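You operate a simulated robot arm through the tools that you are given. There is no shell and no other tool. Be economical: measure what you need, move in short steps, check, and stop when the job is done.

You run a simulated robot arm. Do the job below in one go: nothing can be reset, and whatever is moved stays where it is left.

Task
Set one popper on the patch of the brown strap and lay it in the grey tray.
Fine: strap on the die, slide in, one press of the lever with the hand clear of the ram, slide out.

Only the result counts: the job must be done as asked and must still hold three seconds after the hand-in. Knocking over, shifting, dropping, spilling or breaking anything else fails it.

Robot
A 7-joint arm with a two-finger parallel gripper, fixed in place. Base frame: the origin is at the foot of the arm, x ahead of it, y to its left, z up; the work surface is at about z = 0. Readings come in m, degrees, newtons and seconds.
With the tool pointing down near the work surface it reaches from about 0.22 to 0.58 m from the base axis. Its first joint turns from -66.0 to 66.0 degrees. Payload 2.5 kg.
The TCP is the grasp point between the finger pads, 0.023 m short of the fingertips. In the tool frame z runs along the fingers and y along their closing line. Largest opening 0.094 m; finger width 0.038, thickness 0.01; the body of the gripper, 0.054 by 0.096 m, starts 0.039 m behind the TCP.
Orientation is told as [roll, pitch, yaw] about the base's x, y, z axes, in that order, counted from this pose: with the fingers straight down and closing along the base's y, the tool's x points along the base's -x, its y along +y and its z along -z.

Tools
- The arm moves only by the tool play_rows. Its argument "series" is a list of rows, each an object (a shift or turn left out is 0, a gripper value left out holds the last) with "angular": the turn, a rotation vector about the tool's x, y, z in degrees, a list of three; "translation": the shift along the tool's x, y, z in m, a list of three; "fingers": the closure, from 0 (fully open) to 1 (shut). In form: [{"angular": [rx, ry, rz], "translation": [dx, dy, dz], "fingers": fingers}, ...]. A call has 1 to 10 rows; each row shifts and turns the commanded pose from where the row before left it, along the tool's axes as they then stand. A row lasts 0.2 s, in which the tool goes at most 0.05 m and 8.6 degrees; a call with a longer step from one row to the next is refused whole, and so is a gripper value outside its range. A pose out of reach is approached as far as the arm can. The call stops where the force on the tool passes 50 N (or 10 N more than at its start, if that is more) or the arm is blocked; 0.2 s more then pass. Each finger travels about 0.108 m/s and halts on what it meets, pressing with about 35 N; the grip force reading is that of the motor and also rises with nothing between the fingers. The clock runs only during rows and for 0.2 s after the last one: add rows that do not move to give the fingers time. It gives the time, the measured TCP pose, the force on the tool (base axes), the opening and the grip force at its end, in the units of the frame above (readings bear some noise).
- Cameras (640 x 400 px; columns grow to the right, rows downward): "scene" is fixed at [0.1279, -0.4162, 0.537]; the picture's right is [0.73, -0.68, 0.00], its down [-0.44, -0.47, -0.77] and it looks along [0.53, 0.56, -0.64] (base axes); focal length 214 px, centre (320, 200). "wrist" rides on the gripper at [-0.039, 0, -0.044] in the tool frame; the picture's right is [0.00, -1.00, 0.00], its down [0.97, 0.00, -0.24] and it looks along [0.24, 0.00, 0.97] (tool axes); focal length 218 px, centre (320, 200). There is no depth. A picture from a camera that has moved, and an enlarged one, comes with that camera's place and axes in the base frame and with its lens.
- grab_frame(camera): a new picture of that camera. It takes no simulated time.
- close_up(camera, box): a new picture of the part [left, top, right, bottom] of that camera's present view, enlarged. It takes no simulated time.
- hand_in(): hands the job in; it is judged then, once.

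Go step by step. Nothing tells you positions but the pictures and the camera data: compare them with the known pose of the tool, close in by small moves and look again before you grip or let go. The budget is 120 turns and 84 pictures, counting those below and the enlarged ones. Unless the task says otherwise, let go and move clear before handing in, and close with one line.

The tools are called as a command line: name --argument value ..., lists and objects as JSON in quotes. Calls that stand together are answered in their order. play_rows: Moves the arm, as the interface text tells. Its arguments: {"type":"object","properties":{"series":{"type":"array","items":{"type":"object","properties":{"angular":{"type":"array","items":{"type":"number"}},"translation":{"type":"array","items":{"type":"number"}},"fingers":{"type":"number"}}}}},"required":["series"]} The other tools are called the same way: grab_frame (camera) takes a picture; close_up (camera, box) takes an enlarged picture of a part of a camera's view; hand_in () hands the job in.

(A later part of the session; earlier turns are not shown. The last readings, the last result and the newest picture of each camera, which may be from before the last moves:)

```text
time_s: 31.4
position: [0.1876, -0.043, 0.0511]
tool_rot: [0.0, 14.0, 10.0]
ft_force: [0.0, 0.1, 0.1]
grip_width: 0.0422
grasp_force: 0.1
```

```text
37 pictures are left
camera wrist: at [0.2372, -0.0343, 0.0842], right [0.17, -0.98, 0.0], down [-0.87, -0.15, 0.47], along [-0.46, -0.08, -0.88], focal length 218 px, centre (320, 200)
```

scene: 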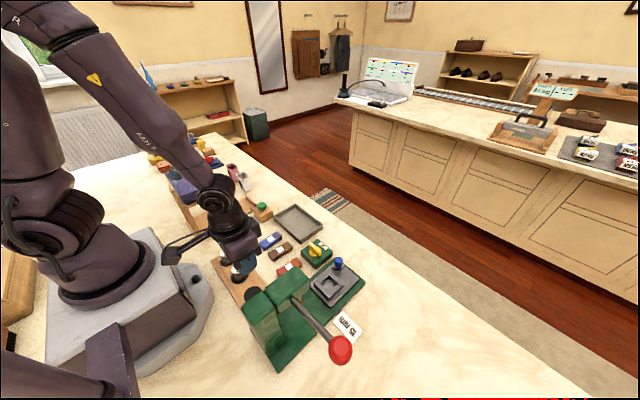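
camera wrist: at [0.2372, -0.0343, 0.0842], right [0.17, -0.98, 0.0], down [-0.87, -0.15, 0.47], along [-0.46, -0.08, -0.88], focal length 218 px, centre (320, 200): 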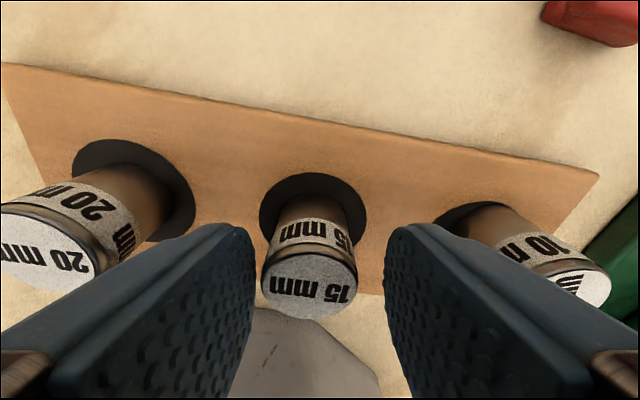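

The die is between the pads, about 3 mm to one side; I trim and grip.

play_rows --series '[{"translation": [0, 0.0025, 0]}, {"fingers": 0.7}, {"fingers": 0.85}, {"fingers": 0.85}, {}]'

play_rows --series '[{"translation": [0.0024, 0, -0.0097]}, {"translation": [0.0048, 0, -0.0194]}, {"translation": [0.0073, 0, -0.029]}, {"translation": [-0.01, -0.01, -0.045]}, {"translation": [-0.03, -0.02, -0.03]}, {"translation": [-0.03, -0.02, -0.02]}, {}]'

grab_frame --camera "wrist"

```text
time_s: 32.6
position: [0.1877, -0.039, 0.0517]
tool_rot: [0.0, 14.0, 10.1]
ft_force: [0.2, -0.3, 0.1]
grip_width: 0.027
grasp_force: 34.4
```

```text
time_s: 34.2
position: [0.2871, -0.0732, 0.188]
tool_rot: [0.0, 14.0, 10.0]
ft_force: [0.1, 0.2, -1.4]
grip_width: 0.0267
grasp_force: 35.0
```

```text
36 pictures are left
camera wrist: at [0.3353, -0.0647, 0.2205], right [0.17, -0.98, 0.0], down [-0.87, -0.15, 0.47], along [-0.46, -0.08, -0.88], focal length 218 px, centre (320, 200)
```

wrist: 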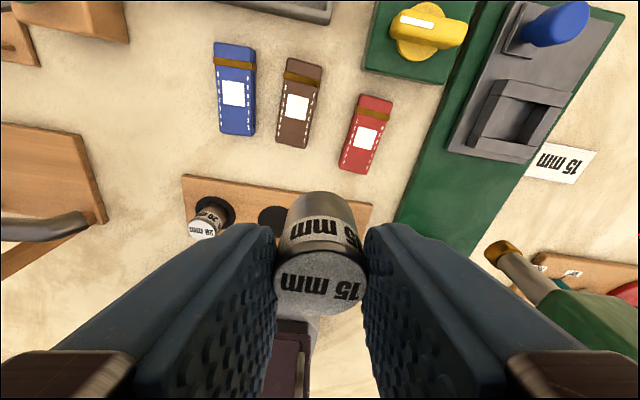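

The 15 mm die is in hand. I rotate about the vertical to yaw 90° (keeping the tilt) so the side arm avoids the press head.

play_rows --series '[{"angular": [1.94, 0, -7.76]}, {"angular": [1.94, 0, -7.76]}, {"angular": [1.94, 0, -7.76]}, {"angular": [1.94, 0, -7.76]}, {"angular": [1.94, 0, -7.76]}, {"angular": [1.94, 0, -7.76]}, {"angular": [1.94, 0, -7.76]}, {"angular": [1.94, 0, -7.76]}, {"angular": [1.94, 0, -7.76]}, {"angular": [1.94, 0, -7.76]}]'

```text
time_s: 36.4
position: [0.2853, -0.0732, 0.1865]
tool_rot: [0.0, 14.0, 90.1]
ft_force: [0.3, -0.5, -2.1]
grip_width: 0.0269
grasp_force: 35.0
```

Now moving over the pocket at about (0.336, -0.232).

play_rows --series '[{"translation": [0.0339, -0.0127, 0.0282]}, {"translation": [0.0339, -0.0127, 0.0282]}, {"translation": [0.0339, -0.0127, 0.0281]}, {"translation": [0.0338, -0.0128, 0.0281]}, {}]'

grab_frame --camera "wrist"

close_up --camera "scene" --box '[280, 230, 380, 310]'

```text
time_s: 37.6
position: [0.3363, -0.2314, 0.1113]
tool_rot: [-0.1, 14.1, 90.1]
ft_force: [-0.7, 0.1, -0.9]
grip_width: 0.0268
grasp_force: 35.3
```

```text
35 pictures are left
camera wrist: at [0.3383, -0.1834, 0.1436], right [1.0, 0.0, 0.0], down [0.0, -0.88, 0.47], along [0.0, -0.47, -0.88], focal length 218 px, centre (320, 200)
```

wrist: 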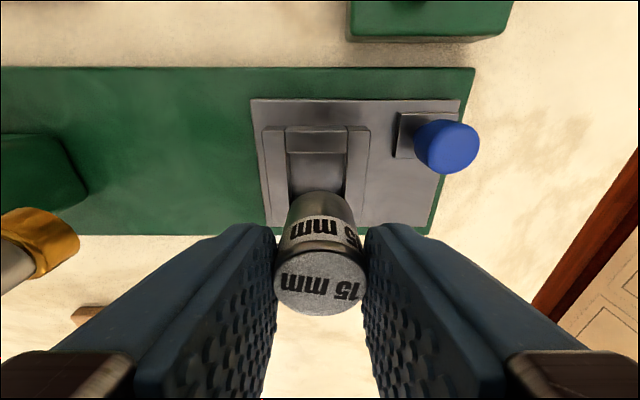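

```text
5.00 times, centred on (330, 270) of scene
camera zoom: at [0.1279, -0.4162, 0.537], right [0.73, -0.68, 0.0], down [-0.44, -0.47, -0.77], along [0.53, 0.56, -0.64], focal length 1072 px, centre (270, -150)
```

zoom: 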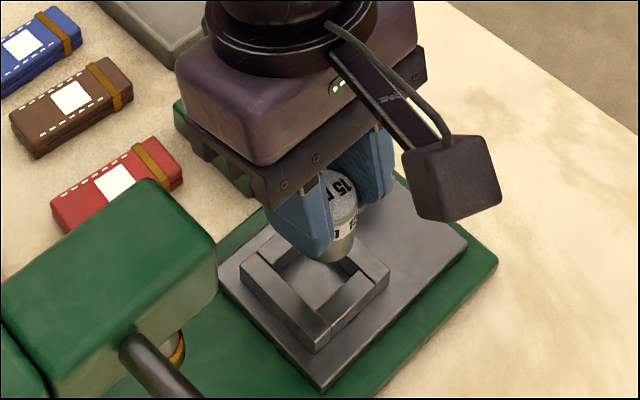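

Pocket and die are nearly aligned; I trim about 1–2 mm and lower to just above the pocket rim.

play_rows --series '[{"translation": [-0.0055, 0.001, 0.014]}, {"translation": [-0.0032, 0, 0.0126]}, {}, {}]'

grab_frame --camera "wrist"

close_up --camera "scene" --box '[300, 240, 360, 300]'

```text
time_s: 38.6
position: [0.3357, -0.2285, 0.0822]
tool_rot: [0.1, 14.0, 90.0]
ft_force: [0.1, 0.0, -1.5]
grip_width: 0.0271
grasp_force: 34.6
```

```text
33 pictures are left
camera wrist: at [0.3373, -0.1806, 0.1155], right [1.0, 0.0, 0.0], down [0.0, -0.88, 0.47], along [0.0, -0.47, -0.88], focal length 218 px, centre (320, 200)
```

wrist: 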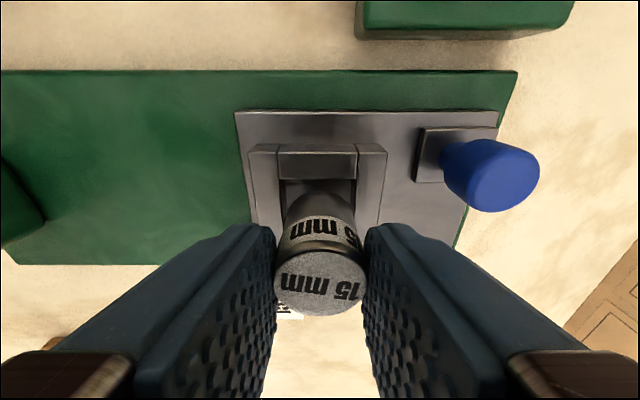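

```text
6.67 times, centred on (330, 270) of scene
camera zoom: at [0.1279, -0.4162, 0.537], right [0.73, -0.68, 0.0], down [-0.44, -0.47, -0.77], along [0.53, 0.56, -0.64], focal length 1430 px, centre (253, -267)
```

zoom: 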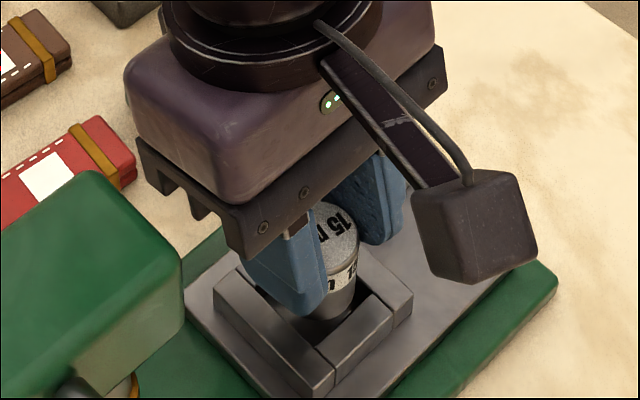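

Looks lined up. Lowering into the pocket in small steps.

play_rows --series '[{"translation": [-0.0012, 0, 0.0049]}, {"translation": [-0.0012, 0, 0.0049]}, {"translation": [-0.0007, 0, 0.0029]}, {}]'

grab_frame --camera "wrist"

```text
time_s: 39.6
position: [0.3359, -0.2293, 0.0699]
tool_rot: [0.0, 14.0, 90.1]
ft_force: [-0.5, -1.0, -1.1]
grip_width: 0.0267
grasp_force: 35.1
```

```text
31 pictures are left
camera wrist: at [0.3373, -0.1813, 0.1027], right [1.0, 0.0, 0.0], down [0.0, -0.88, 0.47], along [0.0, -0.47, -0.88], focal length 218 px, centre (320, 200)
```

wrist: 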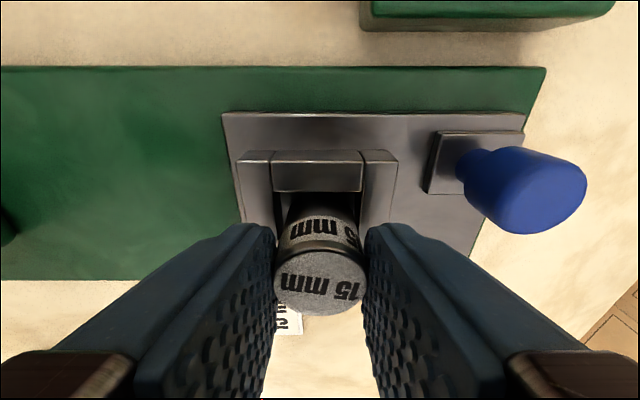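

Die is entering the pocket without force. A few more small steps to seat it.

play_rows --series '[{"translation": [-0.0005, 0, 0.0019]}, {"translation": [-0.0005, 0, 0.0019]}, {"translation": [-0.0002, 0, 0.001]}, {}]'

```text
time_s: 40.6
position: [0.3355, -0.2297, 0.0657]
tool_rot: [0.0, 14.0, 89.9]
ft_force: [-1.1, 5.8, 2.5]
grip_width: 0.0267
grasp_force: 34.7
```

play_rows --series '[{"translation": [-0.0002, 0, 0.001]}, {"translation": [-0.0002, 0, 0.001]}, {}]'

close_up --camera "scene" --box '[300, 240, 360, 300]'

```text
time_s: 41.4
position: [0.3358, -0.2301, 0.063]
tool_rot: [-0.2, 14.0, 89.9]
ft_force: [-3.4, 10.7, 28.3]
grip_width: 0.027
grasp_force: 34.8
```

```text
6.67 times, centred on (330, 270) of scene
camera zoom: at [0.1278, -0.4161, 0.5371], right [0.73, -0.68, 0.0], down [-0.44, -0.47, -0.77], along [0.53, 0.56, -0.64], focal length 1430 px, centre (253, -267)
```

zoom: 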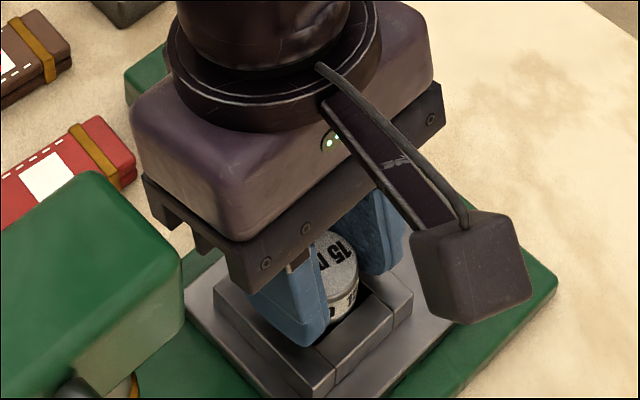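

Firm contact: the die is seated. I release, rise and inspect.

play_rows --series '[{"fingers": 0.6}, {"fingers": 0.6}, {"translation": [0.0048, 0, -0.0194]}, {"translation": [0.0097, 0, -0.0388]}, {"translation": [0.0097, 0, -0.0388]}, {"angular": [0, -7, 0]}, {"angular": [0, -7, 0]}, {}]'

grab_frame --camera "wrist"

close_up --camera "scene" --box '[300, 240, 360, 300]'

```text
time_s: 43.2
position: [0.3349, -0.2288, 0.1633]
tool_rot: [0.0, 0.0, 90.0]
ft_force: [-0.6, 0.2, -0.3]
grip_width: 0.0377
grasp_force: 0.1
```

```text
29 pictures are left
camera wrist: at [0.3363, -0.1905, 0.2065], right [1.0, 0.0, 0.0], down [0.0, -0.97, 0.24], along [0.0, -0.24, -0.97], focal length 218 px, centre (320, 200)
```

wrist: 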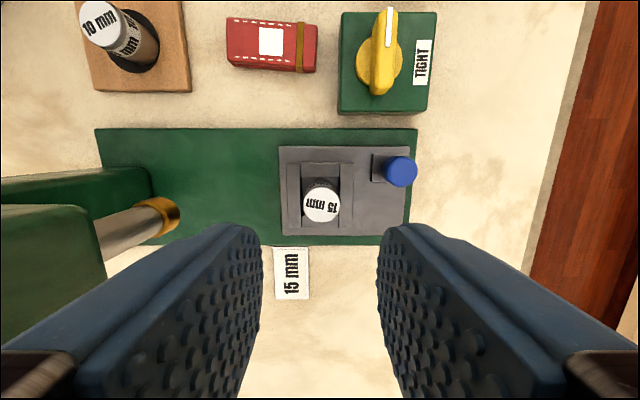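

```text
6.67 times, centred on (330, 270) of scene
camera zoom: at [0.1279, -0.4162, 0.537], right [0.73, -0.68, 0.0], down [-0.44, -0.47, -0.77], along [0.53, 0.56, -0.64], focal length 1430 px, centre (253, -267)
```

zoom: 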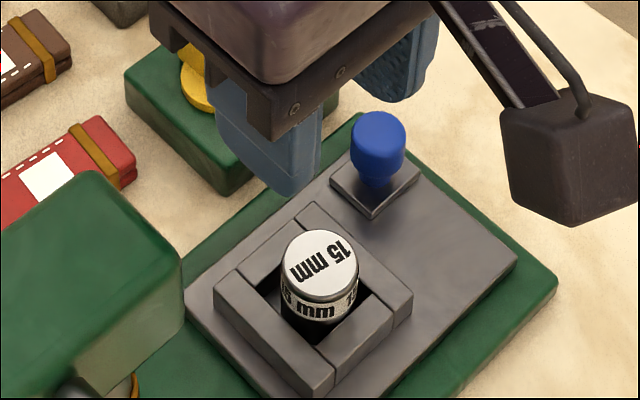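

The 15 mm die is upright in the pocket. Now I go back to the knob (0.380, -0.130) to turn it to TIGHT.

play_rows --series '[{"translation": [-0.033, -0.015, 0], "fingers": 0.65}, {"translation": [-0.033, -0.015, 0]}, {"translation": [-0.033, -0.0151, 0.013]}, {"translation": [0, 0, 0.03]}, {"translation": [0, 0, 0.04]}, {"translation": [0, 0, 0.0285]}, {}]'

grab_frame --camera "wrist"

```text
time_s: 44.8
position: [0.3801, -0.1305, 0.0512]
tool_rot: [-0.2, 0.1, 90.1]
ft_force: [-0.6, 0.6, -0.3]
grip_width: 0.0327
grasp_force: 0.1
```

```text
27 pictures are left
camera wrist: at [0.3813, -0.0917, 0.0944], right [1.0, 0.0, 0.0], down [0.0, -0.97, 0.24], along [0.0, -0.24, -0.97], focal length 218 px, centre (320, 200)
```

wrist: 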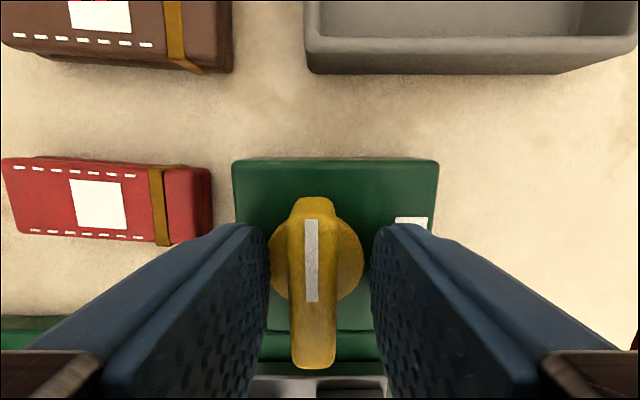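

The bar is between the pads. I grip and turn back clockwise.

play_rows --series '[{"translation": [0, 0.0016, 0], "fingers": 0.8}, {"fingers": 0.9}, {"fingers": 0.9}, {}, {"angular": [0, 0, 8]}, {"angular": [0, 0, 8]}, {"angular": [0, 0, 8]}, {"angular": [0, 0, 8]}, {"angular": [0, 0, 8]}]'

play_rows --series '[{"angular": [0, 0, 8]}, {"angular": [0, 0, 8]}, {"angular": [0, 0, 8]}, {"angular": [0, 0, 8]}, {"angular": [0, 0, 8]}, {"angular": [0, 0, 8]}, {"angular": [0, 0, 2]}, {}]'

grab_frame --camera "wrist"

```text
time_s: 46.8
position: [0.3774, -0.1295, 0.0511]
tool_rot: [0.2, 0.2, 49.9]
ft_force: [-25.9, 3.9, 15.3]
grip_width: 0.0127
grasp_force: 44.9
```

```text
time_s: 48.6
position: [0.378, -0.13, 0.051]
tool_rot: [0.1, 0.3, 0.0]
ft_force: [-25.4, 9.9, 22.3]
grip_width: 0.0131
grasp_force: 45.7
```

```text
26 pictures are left
camera wrist: at [0.4183, -0.1303, 0.0943], right [0.0, -1.0, 0.0], down [-0.97, 0.0, 0.25], along [-0.25, 0.0, -0.97], focal length 218 px, centre (320, 200)
```

wrist: 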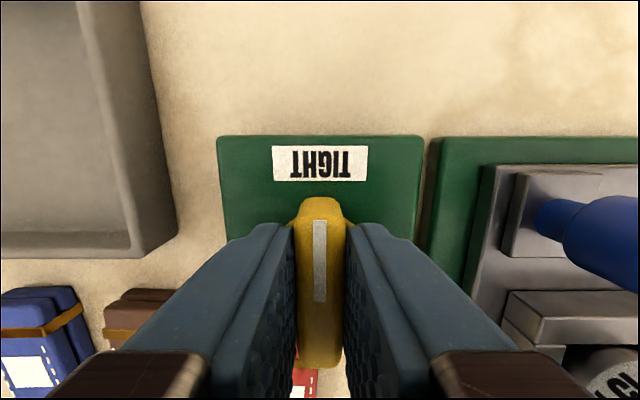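

The knob points at TIGHT again. I release it, rise, and move above the brown strap.

play_rows --series '[{"fingers": 0.65}, {"fingers": 0.65}, {"translation": [0, 0, -0.03]}, {"translation": [0, 0, -0.04]}, {"translation": [0.032, 0.041, 0]}, {"translation": [0.032, 0.041, 0.0]}, {}]'

grab_frame --camera "wrist"

close_up --camera "scene" --box '[250, 220, 370, 310]'

```text
refused: row 5 steps farther than a row can; nothing moved
```

```text
25 pictures are left
camera wrist: at [0.4183, -0.1303, 0.0943], right [0.0, -1.0, 0.0], down [-0.97, 0.0, 0.25], along [-0.25, 0.0, -0.97], focal length 218 px, centre (320, 200)
```

wrist: 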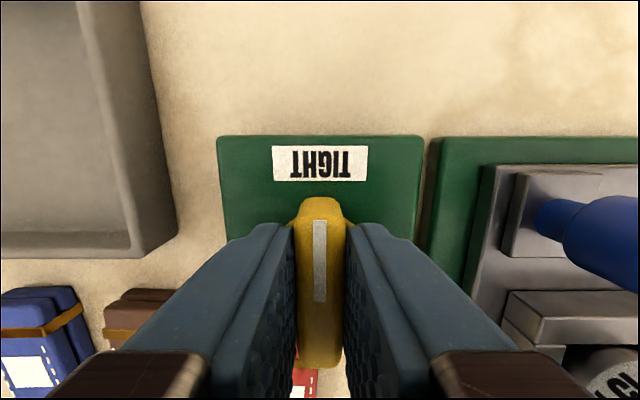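

```text
4.44 times, centred on (310, 265) of scene
camera zoom: at [0.1279, -0.4161, 0.5371], right [0.73, -0.68, 0.0], down [-0.44, -0.47, -0.77], along [0.53, 0.56, -0.64], focal length 953 px, centre (364, -89)
```

zoom: 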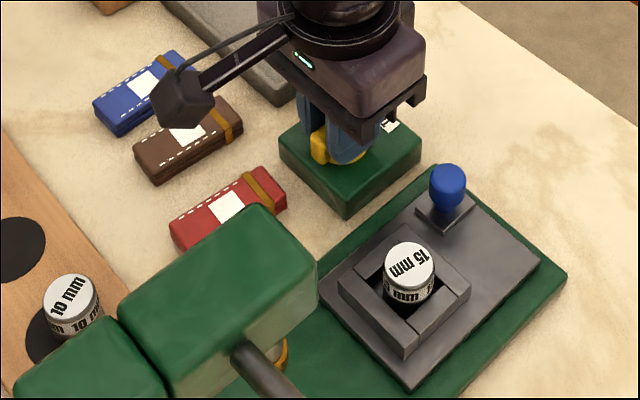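

One row was too long; I resend it split up.

play_rows --series '[{"fingers": 0.65}, {"fingers": 0.65}, {"translation": [0, 0, -0.03]}, {"translation": [0, 0, -0.045]}, {"translation": [0.022, 0.027, 0]}, {"translation": [0.022, 0.027, 0]}, {"translation": [0.02, 0.028, 0]}, {}]'

grab_frame --camera "wrist"

```text
time_s: 50.4
position: [0.3157, -0.0491, 0.1257]
tool_rot: [0.1, -0.2, 0.0]
ft_force: [0.1, -0.7, 0.6]
grip_width: 0.0328
grasp_force: 0.0
```

```text
23 pictures are left
camera wrist: at [0.3556, -0.0489, 0.1699], right [0.0, -1.0, 0.0], down [-0.97, 0.0, 0.24], along [-0.24, 0.0, -0.97], focal length 218 px, centre (320, 200)
```

wrist: 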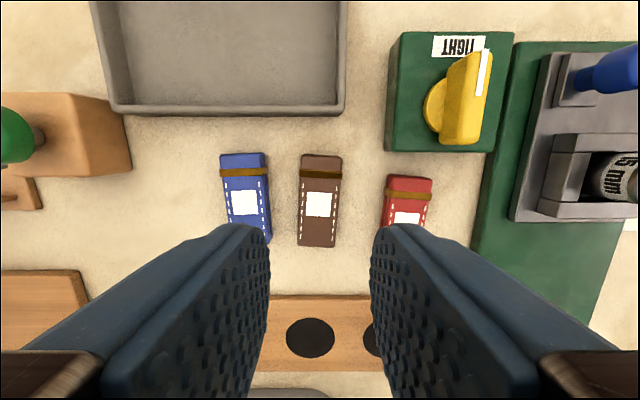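

The brown strap is at about (0.315, -0.048), nearly aligned with x, patch at its middle. I open to 42 mm (the blue strap is close) and descend.

play_rows --series '[{"translation": [0, 0.0008, 0.03], "fingers": 0.55}, {"translation": [0, 0, 0.035]}, {}]'

grab_frame --camera "wrist"

```text
time_s: 51.2
position: [0.3154, -0.049, 0.0609]
tool_rot: [0.0, -0.2, 0.1]
ft_force: [-0.2, -0.1, 0.2]
grip_width: 0.0422
grasp_force: 0.1
```

```text
22 pictures are left
camera wrist: at [0.3546, -0.048, 0.1052], right [0.0, -1.0, 0.0], down [-0.97, 0.0, 0.24], along [-0.24, 0.0, -0.97], focal length 218 px, centre (320, 200)
```

wrist: 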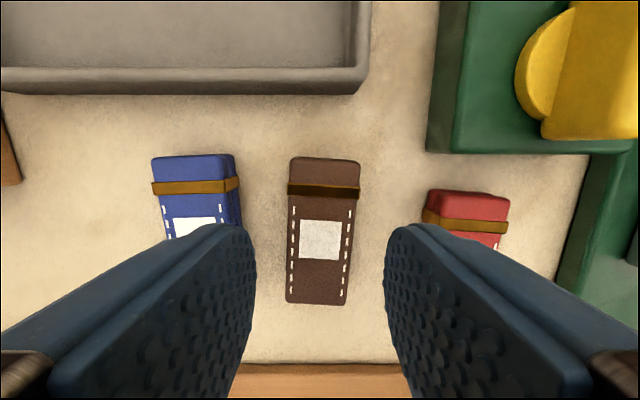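

Centred on the patch, with the strap rotated about 3°. I align the yaw, descend to TCP z 0.029 and grip.

play_rows --series '[{"translation": [0, 0, 0.016], "angular": [0, 0, 3]}, {"translation": [0, 0, 0.0155]}, {}, {"fingers": 0.65}, {"fingers": 0.8}, {"fingers": 0.8}, {}]'

grab_frame --camera "wrist"

```text
time_s: 52.8
position: [0.3152, -0.0471, 0.0309]
tool_rot: [0.0, 0.0, -3.0]
ft_force: [-0.1, 0.0, -0.5]
grip_width: 0.0287
grasp_force: 35.0
```

```text
21 pictures are left
camera wrist: at [0.3548, -0.0499, 0.0737], right [-0.05, -1.0, 0.0], down [-0.97, 0.05, 0.24], along [-0.24, 0.01, -0.97], focal length 218 px, centre (320, 200)
```

wrist: 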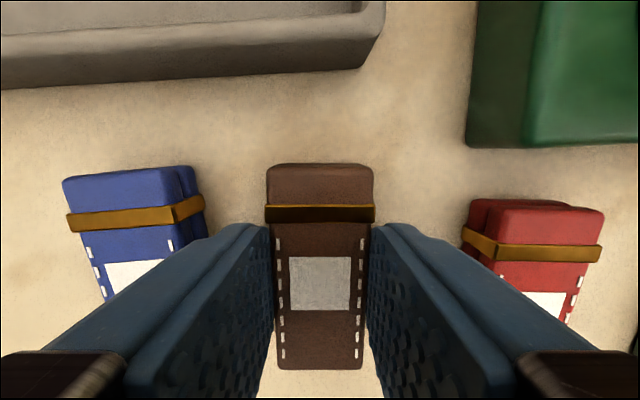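

The strap is held with the patch at the grasp point. I lift and rotate to yaw 90°.

play_rows --series '[{"translation": [0, 0, -0.01]}, {"translation": [0, 0, -0.02]}, {"translation": [0, 0, -0.04]}, {"translation": [0, 0, -0.045]}, {"angular": [0, 0, -8.5]}, {"angular": [0, 0, -8.5]}, {"angular": [0, 0, -8.5]}, {"angular": [0, 0, -8.5]}, {"angular": [0, 0, -8.5]}, {"angular": [0, 0, -8.5]}]'

play_rows --series '[{"angular": [0, 0, -8.5]}, {"angular": [0, 0, -8.5]}, {"angular": [0, 0, -8.5]}, {"angular": [0, 0, -8.5]}, {"angular": [0, 0, -8]}, {"translation": [0.045, -0.005, 0]}, {"translation": [0.045, -0.005, 0]}, {"translation": [0.046, -0.005, 0]}, {"translation": [0.046, -0.005, 0]}, {}]'

grab_frame --camera "wrist"

close_up --camera "scene" --box '[280, 210, 400, 310]'

```text
time_s: 55.0
position: [0.3156, -0.0483, 0.1443]
tool_rot: [0.0, 0.0, 48.2]
ft_force: [-0.3, 0.1, -0.2]
grip_width: 0.0288
grasp_force: 35.1
```

```text
time_s: 57.2
position: [0.334, -0.2287, 0.144]
tool_rot: [-0.1, 0.0, 90.2]
ft_force: [-0.2, -0.6, -0.9]
grip_width: 0.0285
grasp_force: 34.4
```

```text
20 pictures are left
camera wrist: at [0.3351, -0.1907, 0.1872], right [1.0, 0.0, 0.0], down [0.0, -0.97, 0.24], along [0.0, -0.24, -0.97], focal length 218 px, centre (320, 200)
```

wrist: 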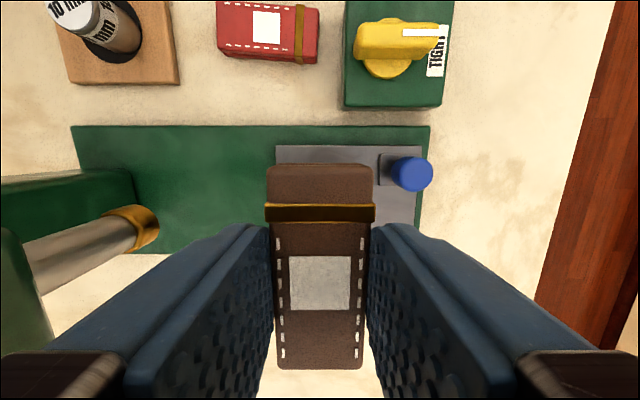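

```text
4.00 times, centred on (340, 260) of scene
camera zoom: at [0.1279, -0.4162, 0.537], right [0.73, -0.68, 0.0], down [-0.44, -0.47, -0.77], along [0.53, 0.56, -0.64], focal length 858 px, centre (240, -40)
```

zoom: 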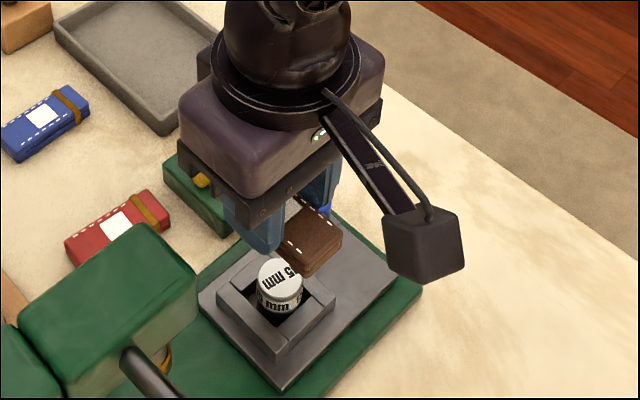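

The die is at about (0.337, -0.2315). I trim and lower the strap toward the die top (expected TCP z ≈ 0.084).

play_rows --series '[{"translation": [0.001, -0.0013, 0.025]}, {"translation": [0, 0, 0.025]}, {"translation": [0, 0, 0.003]}, {"translation": [0, 0, 0.003]}, {}]'

close_up --camera "scene" --box '[300, 230, 380, 300]'

```text
time_s: 58.4
position: [0.3353, -0.2315, 0.0883]
tool_rot: [0.0, -0.1, 90.0]
ft_force: [0.6, 0.6, -0.5]
grip_width: 0.0288
grasp_force: 34.6
```

```text
5.71 times, centred on (340, 265) of scene
camera zoom: at [0.1279, -0.4162, 0.537], right [0.73, -0.68, 0.0], down [-0.44, -0.47, -0.77], along [0.53, 0.56, -0.64], focal length 1226 px, centre (206, -171)
```

zoom: 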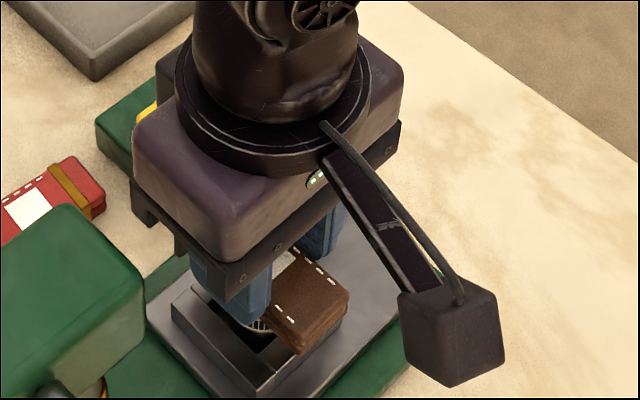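

play_rows --series '[{"translation": [0, 0, 0.002]}, {"translation": [0, 0, 0.0015]}, {}]'

```text
time_s: 59.2
position: [0.3366, -0.2299, 0.0848]
tool_rot: [-0.1, 0.0, 90.0]
ft_force: [0.3, 0.4, -0.2]
grip_width: 0.0287
grasp_force: 35.3
```

Almost there; I continue in 1 mm steps until I feel contact.

play_rows --series '[{"translation": [0, 0, 0.001]}, {"translation": [0, 0, 0.001]}, {}]'

```text
time_s: 60.0
position: [0.3377, -0.2316, 0.0849]
tool_rot: [-0.1, 0.0, 90.1]
ft_force: [-6.0, 4.5, 29.4]
grip_width: 0.0287
grasp_force: 34.6
```

Contact with the die top. I release and rise slowly, then check the strap's balance and centring.

play_rows --series '[{"translation": [0, 0, -0.0008]}, {"fingers": 0.6}, {"fingers": 0.52}, {}, {"translation": [0, 0, -0.02]}, {"translation": [0, 0, -0.04]}, {"translation": [0, 0, -0.04]}, {}]'

grab_frame --camera "wrist"

close_up --camera "scene" --box '[290, 230, 380, 310]'

```text
time_s: 61.8
position: [0.3352, -0.231, 0.1857]
tool_rot: [-0.1, 0.0, 90.0]
ft_force: [-0.3, 0.4, -0.4]
grip_width: 0.0451
grasp_force: 0.1
```

```text
17 pictures are left
camera wrist: at [0.3373, -0.1921, 0.2284], right [1.0, 0.0, 0.0], down [0.0, -0.97, 0.24], along [0.0, -0.24, -0.97], focal length 218 px, centre (320, 200)
```

wrist: 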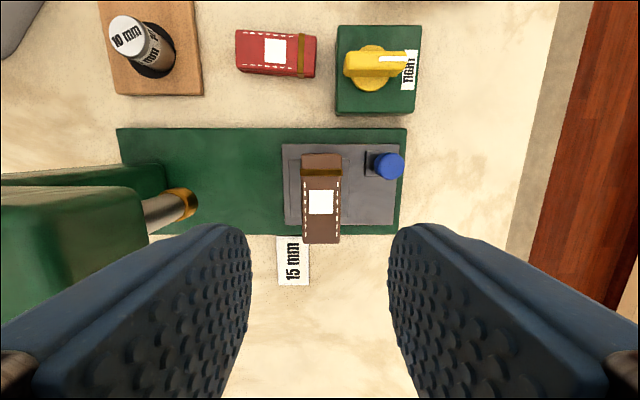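

```text
5.00 times, centred on (335, 270) of scene
camera zoom: at [0.1279, -0.4162, 0.537], right [0.73, -0.68, 0.0], down [-0.44, -0.47, -0.77], along [0.53, 0.56, -0.64], focal length 1072 px, centre (245, -150)
```

zoom: 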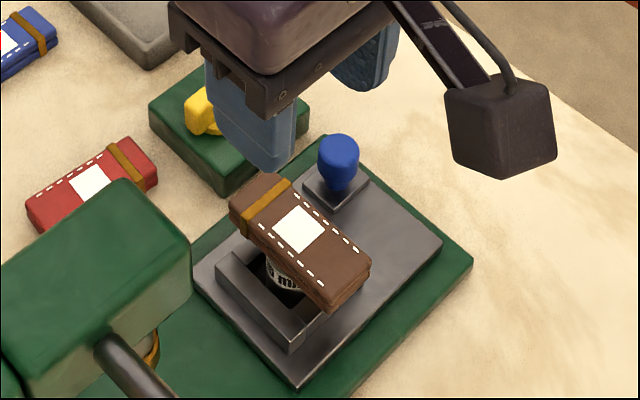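

The strap lies flat with its patch centred on the die. Next I'll grip the blue slide knob (about 0.391, -0.208) at yaw 0, leaning the hand outward so the side arm clears the press head.

play_rows --series '[{"translation": [-0.01, -0.03, -0.01]}, {"translation": [-0.013, -0.03, 0]}, {"angular": [0, 0, 8.5]}, {"angular": [0, 0, 8.5]}, {"angular": [0, 0, 8.5]}, {"angular": [0, 0, 8.5]}, {"angular": [0, 0, 8.5]}, {"angular": [0, 0, 8.5]}, {"angular": [0, 0, 8.5]}, {"angular": [0, 0, 8.5]}]'

play_rows --series '[{"angular": [0, 0, 8.5]}, {"angular": [0, 0, 8.5]}, {"angular": [0, 0, 5]}, {"angular": [0, 6, 0]}, {"angular": [0, 6, 0]}, {"angular": [0, 6, 0]}, {}]'

grab_frame --camera "wrist"

```text
time_s: 64.0
position: [0.3959, -0.2076, 0.1939]
tool_rot: [-0.1, 0.0, 21.9]
ft_force: [0.0, 0.4, 1.3]
grip_width: 0.0453
grasp_force: 0.1
```

```text
time_s: 65.6
position: [0.3964, -0.2082, 0.1944]
tool_rot: [0.0, 18.1, 0.0]
ft_force: [-0.3, 1.1, -0.4]
grip_width: 0.0451
grasp_force: 0.0
```

```text
15 pictures are left
camera wrist: at [0.448, -0.2082, 0.2236], right [0.0, -1.0, 0.0], down [-0.85, 0.0, 0.53], along [-0.53, 0.0, -0.85], focal length 218 px, centre (320, 200)
```

wrist: 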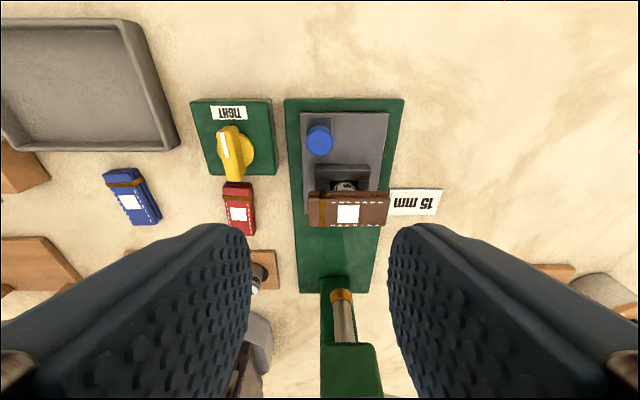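

Aligned with the knob. Descending vertically around it.

play_rows --series '[{"translation": [-0.0094, 0, 0.0314]}, {"translation": [-0.0094, 0, 0.0314]}, {"translation": [-0.0094, 0, 0.0314]}, {"translation": [-0.0094, 0, 0.0313]}, {}]'

grab_frame --camera "wrist"

```text
time_s: 66.8
position: [0.3921, -0.2074, 0.0631]
tool_rot: [-0.1, 18.1, 0.1]
ft_force: [0.0, -0.5, -0.2]
grip_width: 0.045
grasp_force: 0.1
```

```text
14 pictures are left
camera wrist: at [0.444, -0.2079, 0.0918], right [0.0, -1.0, 0.0], down [-0.85, 0.0, 0.53], along [-0.53, 0.0, -0.85], focal length 218 px, centre (320, 200)
```

wrist: 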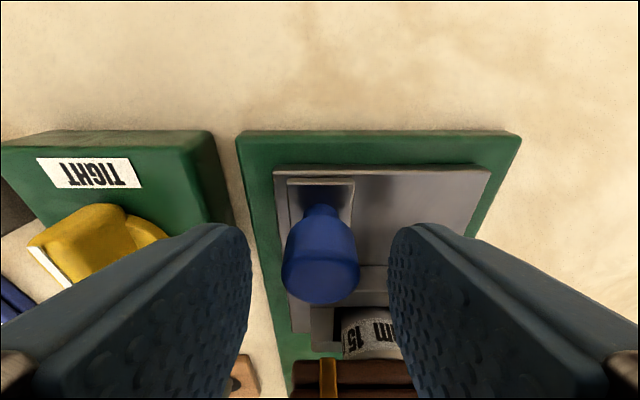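

The knob is between the pads. I grip it and push the slide in gently toward -x.

play_rows --series '[{"fingers": 0.7}, {"fingers": 0.85}, {"fingers": 0.85}, {}, {"translation": [0.0048, 0, 0.0015]}, {"translation": [0.0095, 0, 0.0031]}, {"translation": [0.0095, 0, 0.0031]}, {}]'

close_up --camera "scene" --box '[230, 210, 390, 330]'

```text
time_s: 68.6
position: [0.3688, -0.2085, 0.062]
tool_rot: [-0.1, 17.9, 0.0]
ft_force: [0.2, -5.7, -8.4]
grip_width: 0.021
grasp_force: 45.1
```

```text
3.33 times, centred on (310, 270) of scene
camera zoom: at [0.128, -0.4162, 0.537], right [0.73, -0.68, 0.0], down [-0.44, -0.47, -0.77], along [0.53, 0.56, -0.64], focal length 715 px, centre (353, -33)
```

zoom: 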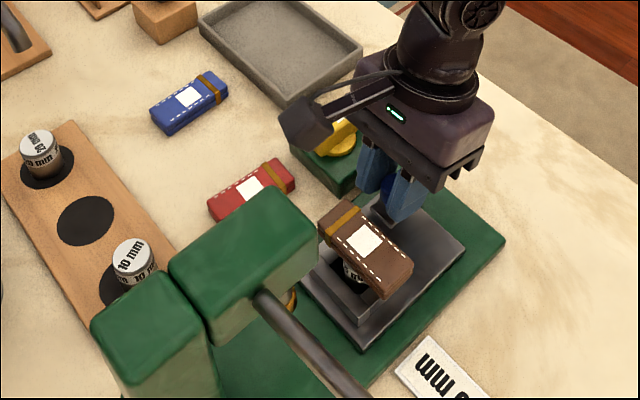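

The slide moves smoothly and the strap rides along. Continuing slowly.

play_rows --series '[{"translation": [0.0086, 0, 0.0028]}, {"translation": [0.0086, 0, 0.0028]}, {"translation": [0.0086, 0, 0.0028]}, {"translation": [0.0086, 0, 0.0028]}, {"translation": [0.0086, 0, 0.0028]}, {"translation": [0.0057, 0, 0.0019]}, {}]'

close_up --camera "scene" --box '[230, 210, 390, 330]'

```text
time_s: 70.2
position: [0.3169, -0.208, 0.0628]
tool_rot: [0.0, 17.8, 0.1]
ft_force: [0.1, -11.2, -11.0]
grip_width: 0.0211
grasp_force: 44.8
```

```text
3.33 times, centred on (310, 270) of scene
camera zoom: at [0.128, -0.4162, 0.537], right [0.73, -0.68, 0.0], down [-0.44, -0.47, -0.77], along [0.53, 0.56, -0.64], focal length 715 px, centre (353, -33)
```

zoom: 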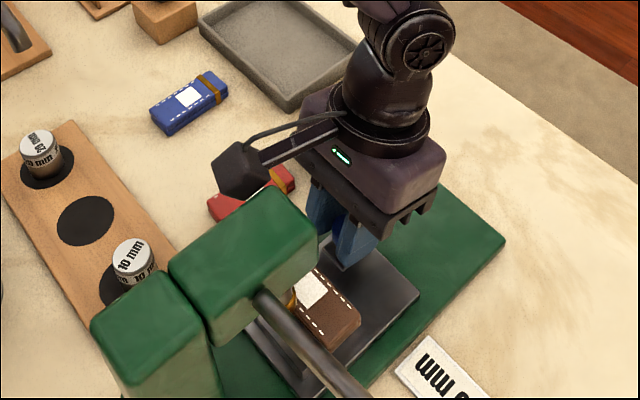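

Still clear. I go on in 4 mm steps to the stop.

play_rows --series '[{"translation": [0.0038, 0, 0.0012]}, {"translation": [0.0038, 0, 0.0012]}, {"translation": [0.0038, 0, 0.0012]}, {"translation": [0.0029, 0, 0.0009]}, {}]'

```text
time_s: 71.4
position: [0.3014, -0.2076, 0.063]
tool_rot: [-0.1, 18.0, -0.1]
ft_force: [0.7, -10.5, -8.5]
grip_width: 0.0212
grasp_force: 45.0
```

play_rows --series '[{"translation": [0.0029, 0, 0.0009]}, {"translation": [0.0019, 0, 0.0006]}, {"translation": [0.0019, 0, 0.0006]}, {}]'

grab_frame --camera "wrist"

```text
time_s: 72.4
position: [0.2966, -0.208, 0.0633]
tool_rot: [-0.1, 17.7, 0.1]
ft_force: [12.1, -14.1, -17.8]
grip_width: 0.0211
grasp_force: 45.1
```

```text
11 pictures are left
camera wrist: at [0.3485, -0.208, 0.0925], right [0.0, -1.0, 0.0], down [-0.85, 0.0, 0.52], along [-0.52, 0.0, -0.85], focal length 218 px, centre (320, 200)
```

wrist: 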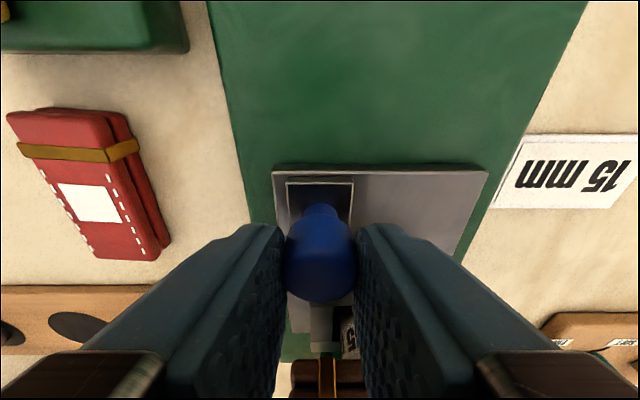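

A force of 12 N appears in +x: likely the stop. I nudge 1.5 mm more to confirm.

play_rows --series '[{"translation": [0.0014, 0, 0.0005]}, {}]'

```text
time_s: 73.0
position: [0.2953, -0.207, 0.0639]
tool_rot: [-0.2, 17.5, 0.1]
ft_force: [20.9, -10.9, -18.0]
grip_width: 0.0209
grasp_force: 45.0
```

The slide is fully in. I release the knob, withdraw along the hand axis, straighten, and climb.

play_rows --series '[{"translation": [-0.0014, 0, -0.0005], "fingers": 0.7}, {"fingers": 0.55}, {"translation": [0, 0, -0.03]}, {"translation": [0, 0, -0.045]}, {"translation": [0, 0, -0.045]}, {"angular": [0, -6, 0], "translation": [0, 0, -0.02]}, {"angular": [0, -6, 0], "translation": [0, 0, -0.03]}, {"angular": [0, -6, 0], "translation": [0, 0, -0.03]}, {"translation": [0, -0.03, -0.03]}, {}]'

play_rows --series '[{"translation": [0.02, -0.04, 0], "fingers": 1.0}, {"translation": [0.03, -0.035, 0]}, {"translation": [0.03, -0.035, 0]}, {"translation": [0.02, -0.02, 0]}, {}]'

grab_frame --camera "wrist"

grab_frame --camera "scene"

```text
time_s: 75.2
position: [0.3489, -0.2384, 0.2877]
tool_rot: [-0.1, -0.1, 0.0]
ft_force: [0.4, -0.1, 0.8]
grip_width: 0.0423
grasp_force: 0.1
```

```text
time_s: 76.4
position: [0.2475, -0.3682, 0.2856]
tool_rot: [0.1, 0.0, 0.1]
ft_force: [0.2, -0.6, 0.1]
grip_width: 0.0003
grasp_force: 35.6
```

```text
10 pictures are left
camera wrist: at [0.2878, -0.3678, 0.3298], right [0.0, -1.0, 0.0], down [-0.97, 0.0, 0.24], along [-0.24, 0.0, -0.97], focal length 218 px, centre (320, 200)
```

wrist: 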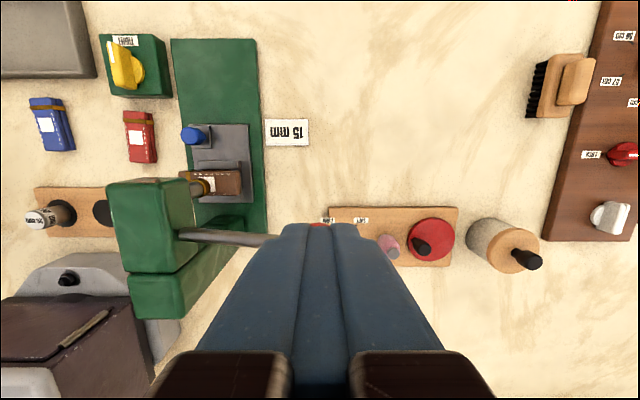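

```text
9 pictures are left
```

scene: 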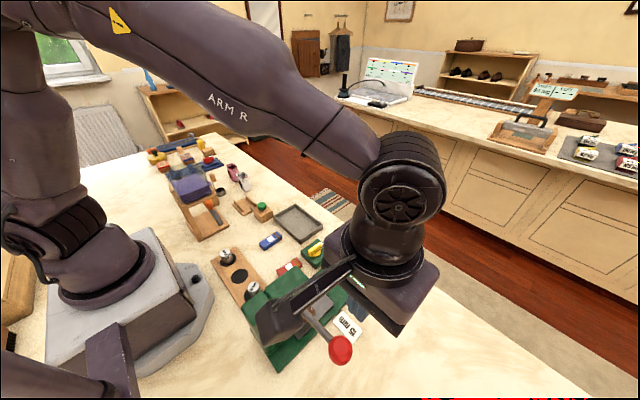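

The lever ball is around (0.219, -0.367, 0.186). I move closed fingertips above it and lower to touch.

play_rows --series '[{"translation": [0.0285, 0.001, 0]}, {"translation": [0, 0, 0.03]}, {"translation": [0, 0, 0.015]}, {}]'

close_up --camera "scene" --box '[230, 230, 430, 390]'

```text
time_s: 77.4
position: [0.2184, -0.3666, 0.2412]
tool_rot: [0.0, 0.0, 0.0]
ft_force: [-0.2, 0.3, 0.4]
grip_width: 0.0001
grasp_force: 35.0
```

```text
2.50 times, centred on (330, 310) of scene
camera zoom: at [0.1279, -0.4162, 0.537], right [0.73, -0.68, 0.0], down [-0.44, -0.47, -0.77], along [0.53, 0.56, -0.64], focal length 536 px, centre (295, -75)
```

zoom: 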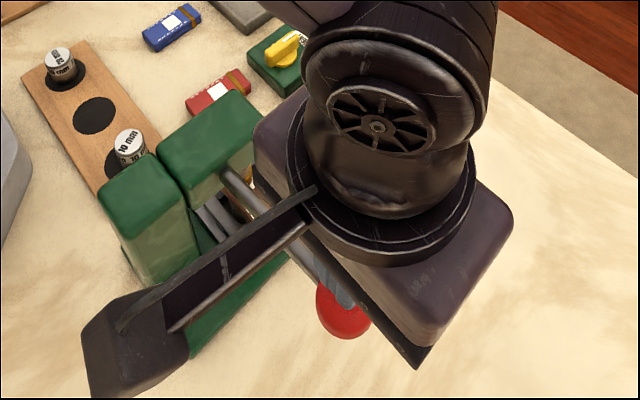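

Tips are right above the ball. I push down in small steps.

play_rows --series '[{"translation": [0, 0, 0.006]}, {"translation": [0, 0, 0.006]}, {"translation": [0, 0, 0.006]}, {"translation": [0, 0, 0.006]}, {"translation": [0, 0, 0.006]}, {}]'

```text
time_s: 78.8
position: [0.2188, -0.3663, 0.2098]
tool_rot: [0.0, 0.1, 0.0]
ft_force: [-0.7, -2.4, 3.4]
grip_width: 0.0
grasp_force: 34.9
```

Light resistance: the lever is moving. I keep pressing along its arc.

play_rows --series '[{"translation": [0, 0, 0.008]}, {"translation": [0, 0, 0.008]}, {"translation": [0, 0.001, 0.008]}, {"translation": [0, 0.001, 0.008]}, {"translation": [0, 0.002, 0.008]}, {}]'

close_up --camera "scene" --box '[230, 230, 430, 390]'

```text
time_s: 79.9
position: [0.2201, -0.3668, 0.1813]
tool_rot: [-0.5, -0.4, -0.1]
ft_force: [-7.1, 11.1, 29.2]
grip_width: 0.0002
grasp_force: 34.9
stopped in row 5: the force on the tool passed its limit (the readings are from after the stop); the commanded pose is now the measured one
```

```text
2.50 times, centred on (330, 310) of scene
camera zoom: at [0.1279, -0.416, 0.5372], right [0.73, -0.68, 0.0], down [-0.44, -0.47, -0.77], along [0.53, 0.56, -0.64], focal length 536 px, centre (295, -75)
```

zoom: 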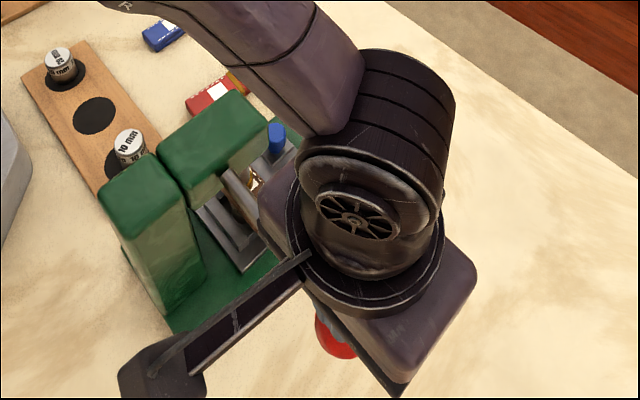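

The force passed the limit after about 45 mm of lever travel. Without letting go, I press a little further to tell whether it's the end stop.

play_rows --series '[{"translation": [0, 0.0005, 0.003]}, {"translation": [0, 0.0005, 0.003]}, {}]'

```text
time_s: 80.4
position: [0.2194, -0.3675, 0.1828]
tool_rot: [-0.7, -0.4, 0.0]
ft_force: [-6.4, 9.8, 27.1]
grip_width: 0.0
grasp_force: 35.1
stopped in row 2: the force on the tool passed its limit (the readings are from after the stop); the commanded pose is now the measured one
```

It's a hard stop. I lift off straight up and look at the strap.

play_rows --series '[{"translation": [0, 0, -0.02]}, {"translation": [0, 0, -0.03]}, {"translation": [0, 0, -0.04]}, {"translation": [-0.03, 0, -0.02]}, {"translation": [-0.045, 0.01, 0]}, {"translation": [-0.04, 0.02, 0]}, {"translation": [-0.02, 0.04, 0]}, {"translation": [0, 0.045, 0]}, {}]'

close_up --camera "scene" --box '[220, 230, 380, 370]'

```text
time_s: 82.4
position: [0.3545, -0.2505, 0.2888]
tool_rot: [-0.7, -0.3, 0.1]
ft_force: [-0.8, 0.2, 0.4]
grip_width: 0.0
grasp_force: 35.0
```

```text
2.86 times, centred on (300, 300) of scene
camera zoom: at [0.1279, -0.4162, 0.537], right [0.73, -0.68, 0.0], down [-0.44, -0.47, -0.77], along [0.53, 0.56, -0.64], focal length 613 px, centre (377, -86)
```

zoom: 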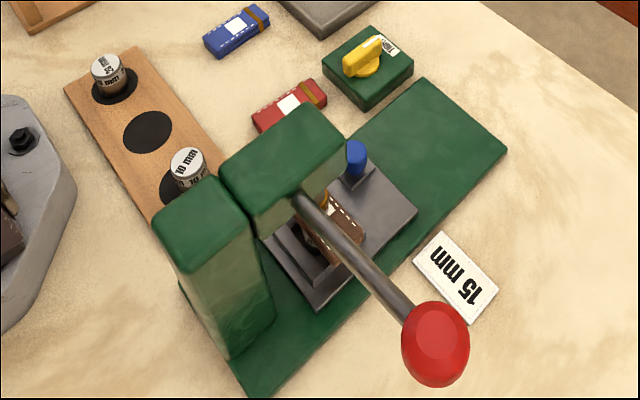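

The lever has returned. I go back to the blue knob with the same leaning approach, fingers open.

play_rows --series '[{"angular": [-0.7, 6, 0], "fingers": 0.55}, {"angular": [0, 6, 0]}, {"angular": [0, 6.2, 0]}, {"translation": [-0.0043, 0.0143, 0.0375]}, {"translation": [-0.0043, 0.0143, 0.0375]}, {"translation": [-0.0043, 0.0144, 0.0375]}, {"translation": [0, 0, 0.04]}, {}]'

grab_frame --camera "wrist"

```text
time_s: 84.2
position: [0.3193, -0.2061, 0.1399]
tool_rot: [0.0, 17.8, -0.2]
ft_force: [0.0, 0.4, -0.2]
grip_width: 0.0423
grasp_force: 0.2
```

```text
5 pictures are left
camera wrist: at [0.3716, -0.2075, 0.1698], right [0.0, -1.0, 0.0], down [-0.85, 0.0, 0.53], along [-0.53, 0.0, -0.85], focal length 218 px, centre (320, 200)
```

wrist: 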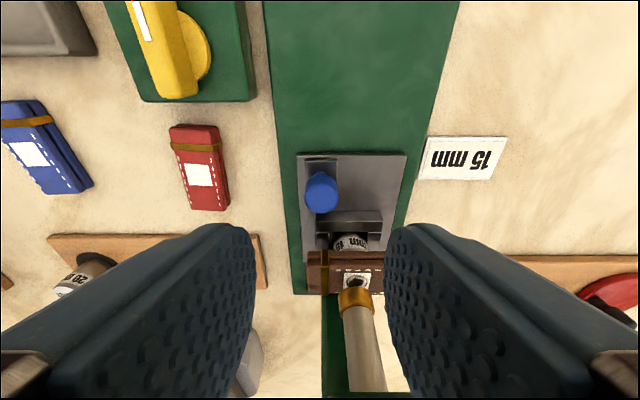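

A popper ring is visible on the patch. I go down on the knob, grip it, and pull the slide out.

play_rows --series '[{"translation": [0, -0.0008, 0.04]}, {"translation": [0, 0, 0.0395]}, {}, {"fingers": 0.75}, {"fingers": 0.85}, {"fingers": 0.85}, {}]'

play_rows --series '[{"translation": [-0.0048, 0, -0.0015]}, {"translation": [-0.0086, 0, -0.0028]}, {"translation": [-0.0086, 0, -0.0028]}, {"translation": [-0.0086, 0, -0.0028]}, {"translation": [-0.0086, 0, -0.0028]}, {"translation": [-0.0086, 0, -0.0028]}, {"translation": [-0.0086, 0, -0.0028]}, {}]'

```text
time_s: 85.8
position: [0.2961, -0.2073, 0.0658]
tool_rot: [0.2, 17.9, 0.0]
ft_force: [-1.1, 5.3, -6.5]
grip_width: 0.0211
grasp_force: 45.1
```

```text
time_s: 87.6
position: [0.3549, -0.2082, 0.0655]
tool_rot: [0.0, 17.9, -0.1]
ft_force: [0.1, 7.1, -25.7]
grip_width: 0.0207
grasp_force: 45.2
```

Sliding well. I pull the remaining ~37 mm to the outer stop.

play_rows --series '[{"translation": [-0.0086, 0, -0.0028]}, {"translation": [-0.0086, 0, -0.0028]}, {"translation": [-0.0086, 0, -0.0028]}, {"translation": [-0.0048, 0, -0.0015]}, {"translation": [-0.0038, 0, -0.0012]}, {}]'

```text
time_s: 89.0
position: [0.3887, -0.208, 0.0644]
tool_rot: [0.2, 18.1, 0.0]
ft_force: [-3.5, 13.1, -21.2]
grip_width: 0.0213
grasp_force: 45.5
```

play_rows --series '[{"translation": [-0.0029, 0, -0.0009]}, {"translation": [-0.001, 0, -0.0003]}, {}]'

```text
time_s: 89.8
position: [0.3913, -0.208, 0.0652]
tool_rot: [0.4, 18.7, -0.2]
ft_force: [-29.1, 16.4, 3.1]
grip_width: 0.0213
grasp_force: 45.0
```

At the outer stop. I release the knob, rise, straighten and turn to yaw 90° to pick up the strap.

play_rows --series '[{"translation": [0.002, 0, 0.0006], "fingers": 0.7}, {"fingers": 0.53}, {"translation": [0.0093, 0, -0.0285]}, {"translation": [0.0139, 0, -0.0428]}, {"translation": [0.0139, 0, -0.0428]}, {"angular": [0, -6, 0]}, {"angular": [0, -6, 0]}, {"angular": [0, -6.2, 0]}, {"angular": [0, 0, -8]}, {}]'

play_rows --series '[{"angular": [0, 0, -8.2]}, {"angular": [0, 0, -8.2]}, {"angular": [0, 0, -8.2]}, {"angular": [0, 0, -8.2]}, {"angular": [0, 0, -8.2]}, {"angular": [0, 0, -8.2]}, {"angular": [0, 0, -8.2]}, {"angular": [0, 0, -8.2]}, {"angular": [0, 0, -8.2]}, {"angular": [0, 0, -8.2]}]'

```text
time_s: 92.0
position: [0.3927, -0.2094, 0.1858]
tool_rot: [0.1, -0.5, 8.0]
ft_force: [0.2, -0.5, -0.2]
grip_width: 0.0439
grasp_force: 0.1
```

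```text
time_s: 94.2
position: [0.3928, -0.2081, 0.187]
tool_rot: [-0.4, 0.1, 90.2]
ft_force: [0.3, -0.4, -0.1]
grip_width: 0.0442
grasp_force: 0.1
```

play_rows --series '[{"translation": [0.0115, 0.028, 0]}, {"translation": [0.0115, 0.0285, 0.02]}, {"translation": [0, 0, 0.03]}, {}]'

grab_frame --camera "wrist"

```text
time_s: 95.2
position: [0.3354, -0.2317, 0.1359]
tool_rot: [-0.3, 0.0, 90.0]
ft_force: [-0.4, -0.1, 0.4]
grip_width: 0.0444
grasp_force: 0.0
```

```text
4 pictures are left
camera wrist: at [0.3372, -0.1934, 0.1792], right [1.0, 0.0, 0.01], down [0.0, -0.97, 0.24], along [0.01, -0.24, -0.97], focal length 218 px, centre (320, 200)
```

wrist: 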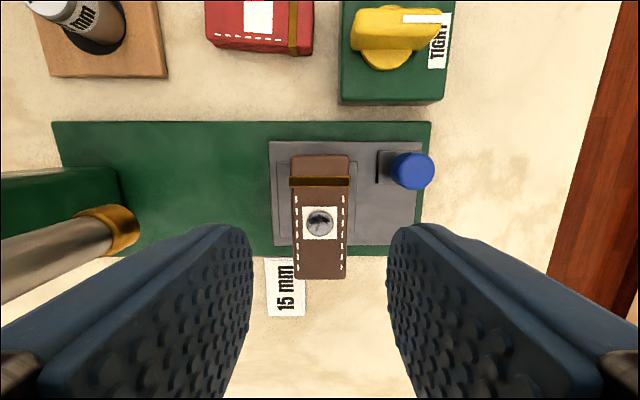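

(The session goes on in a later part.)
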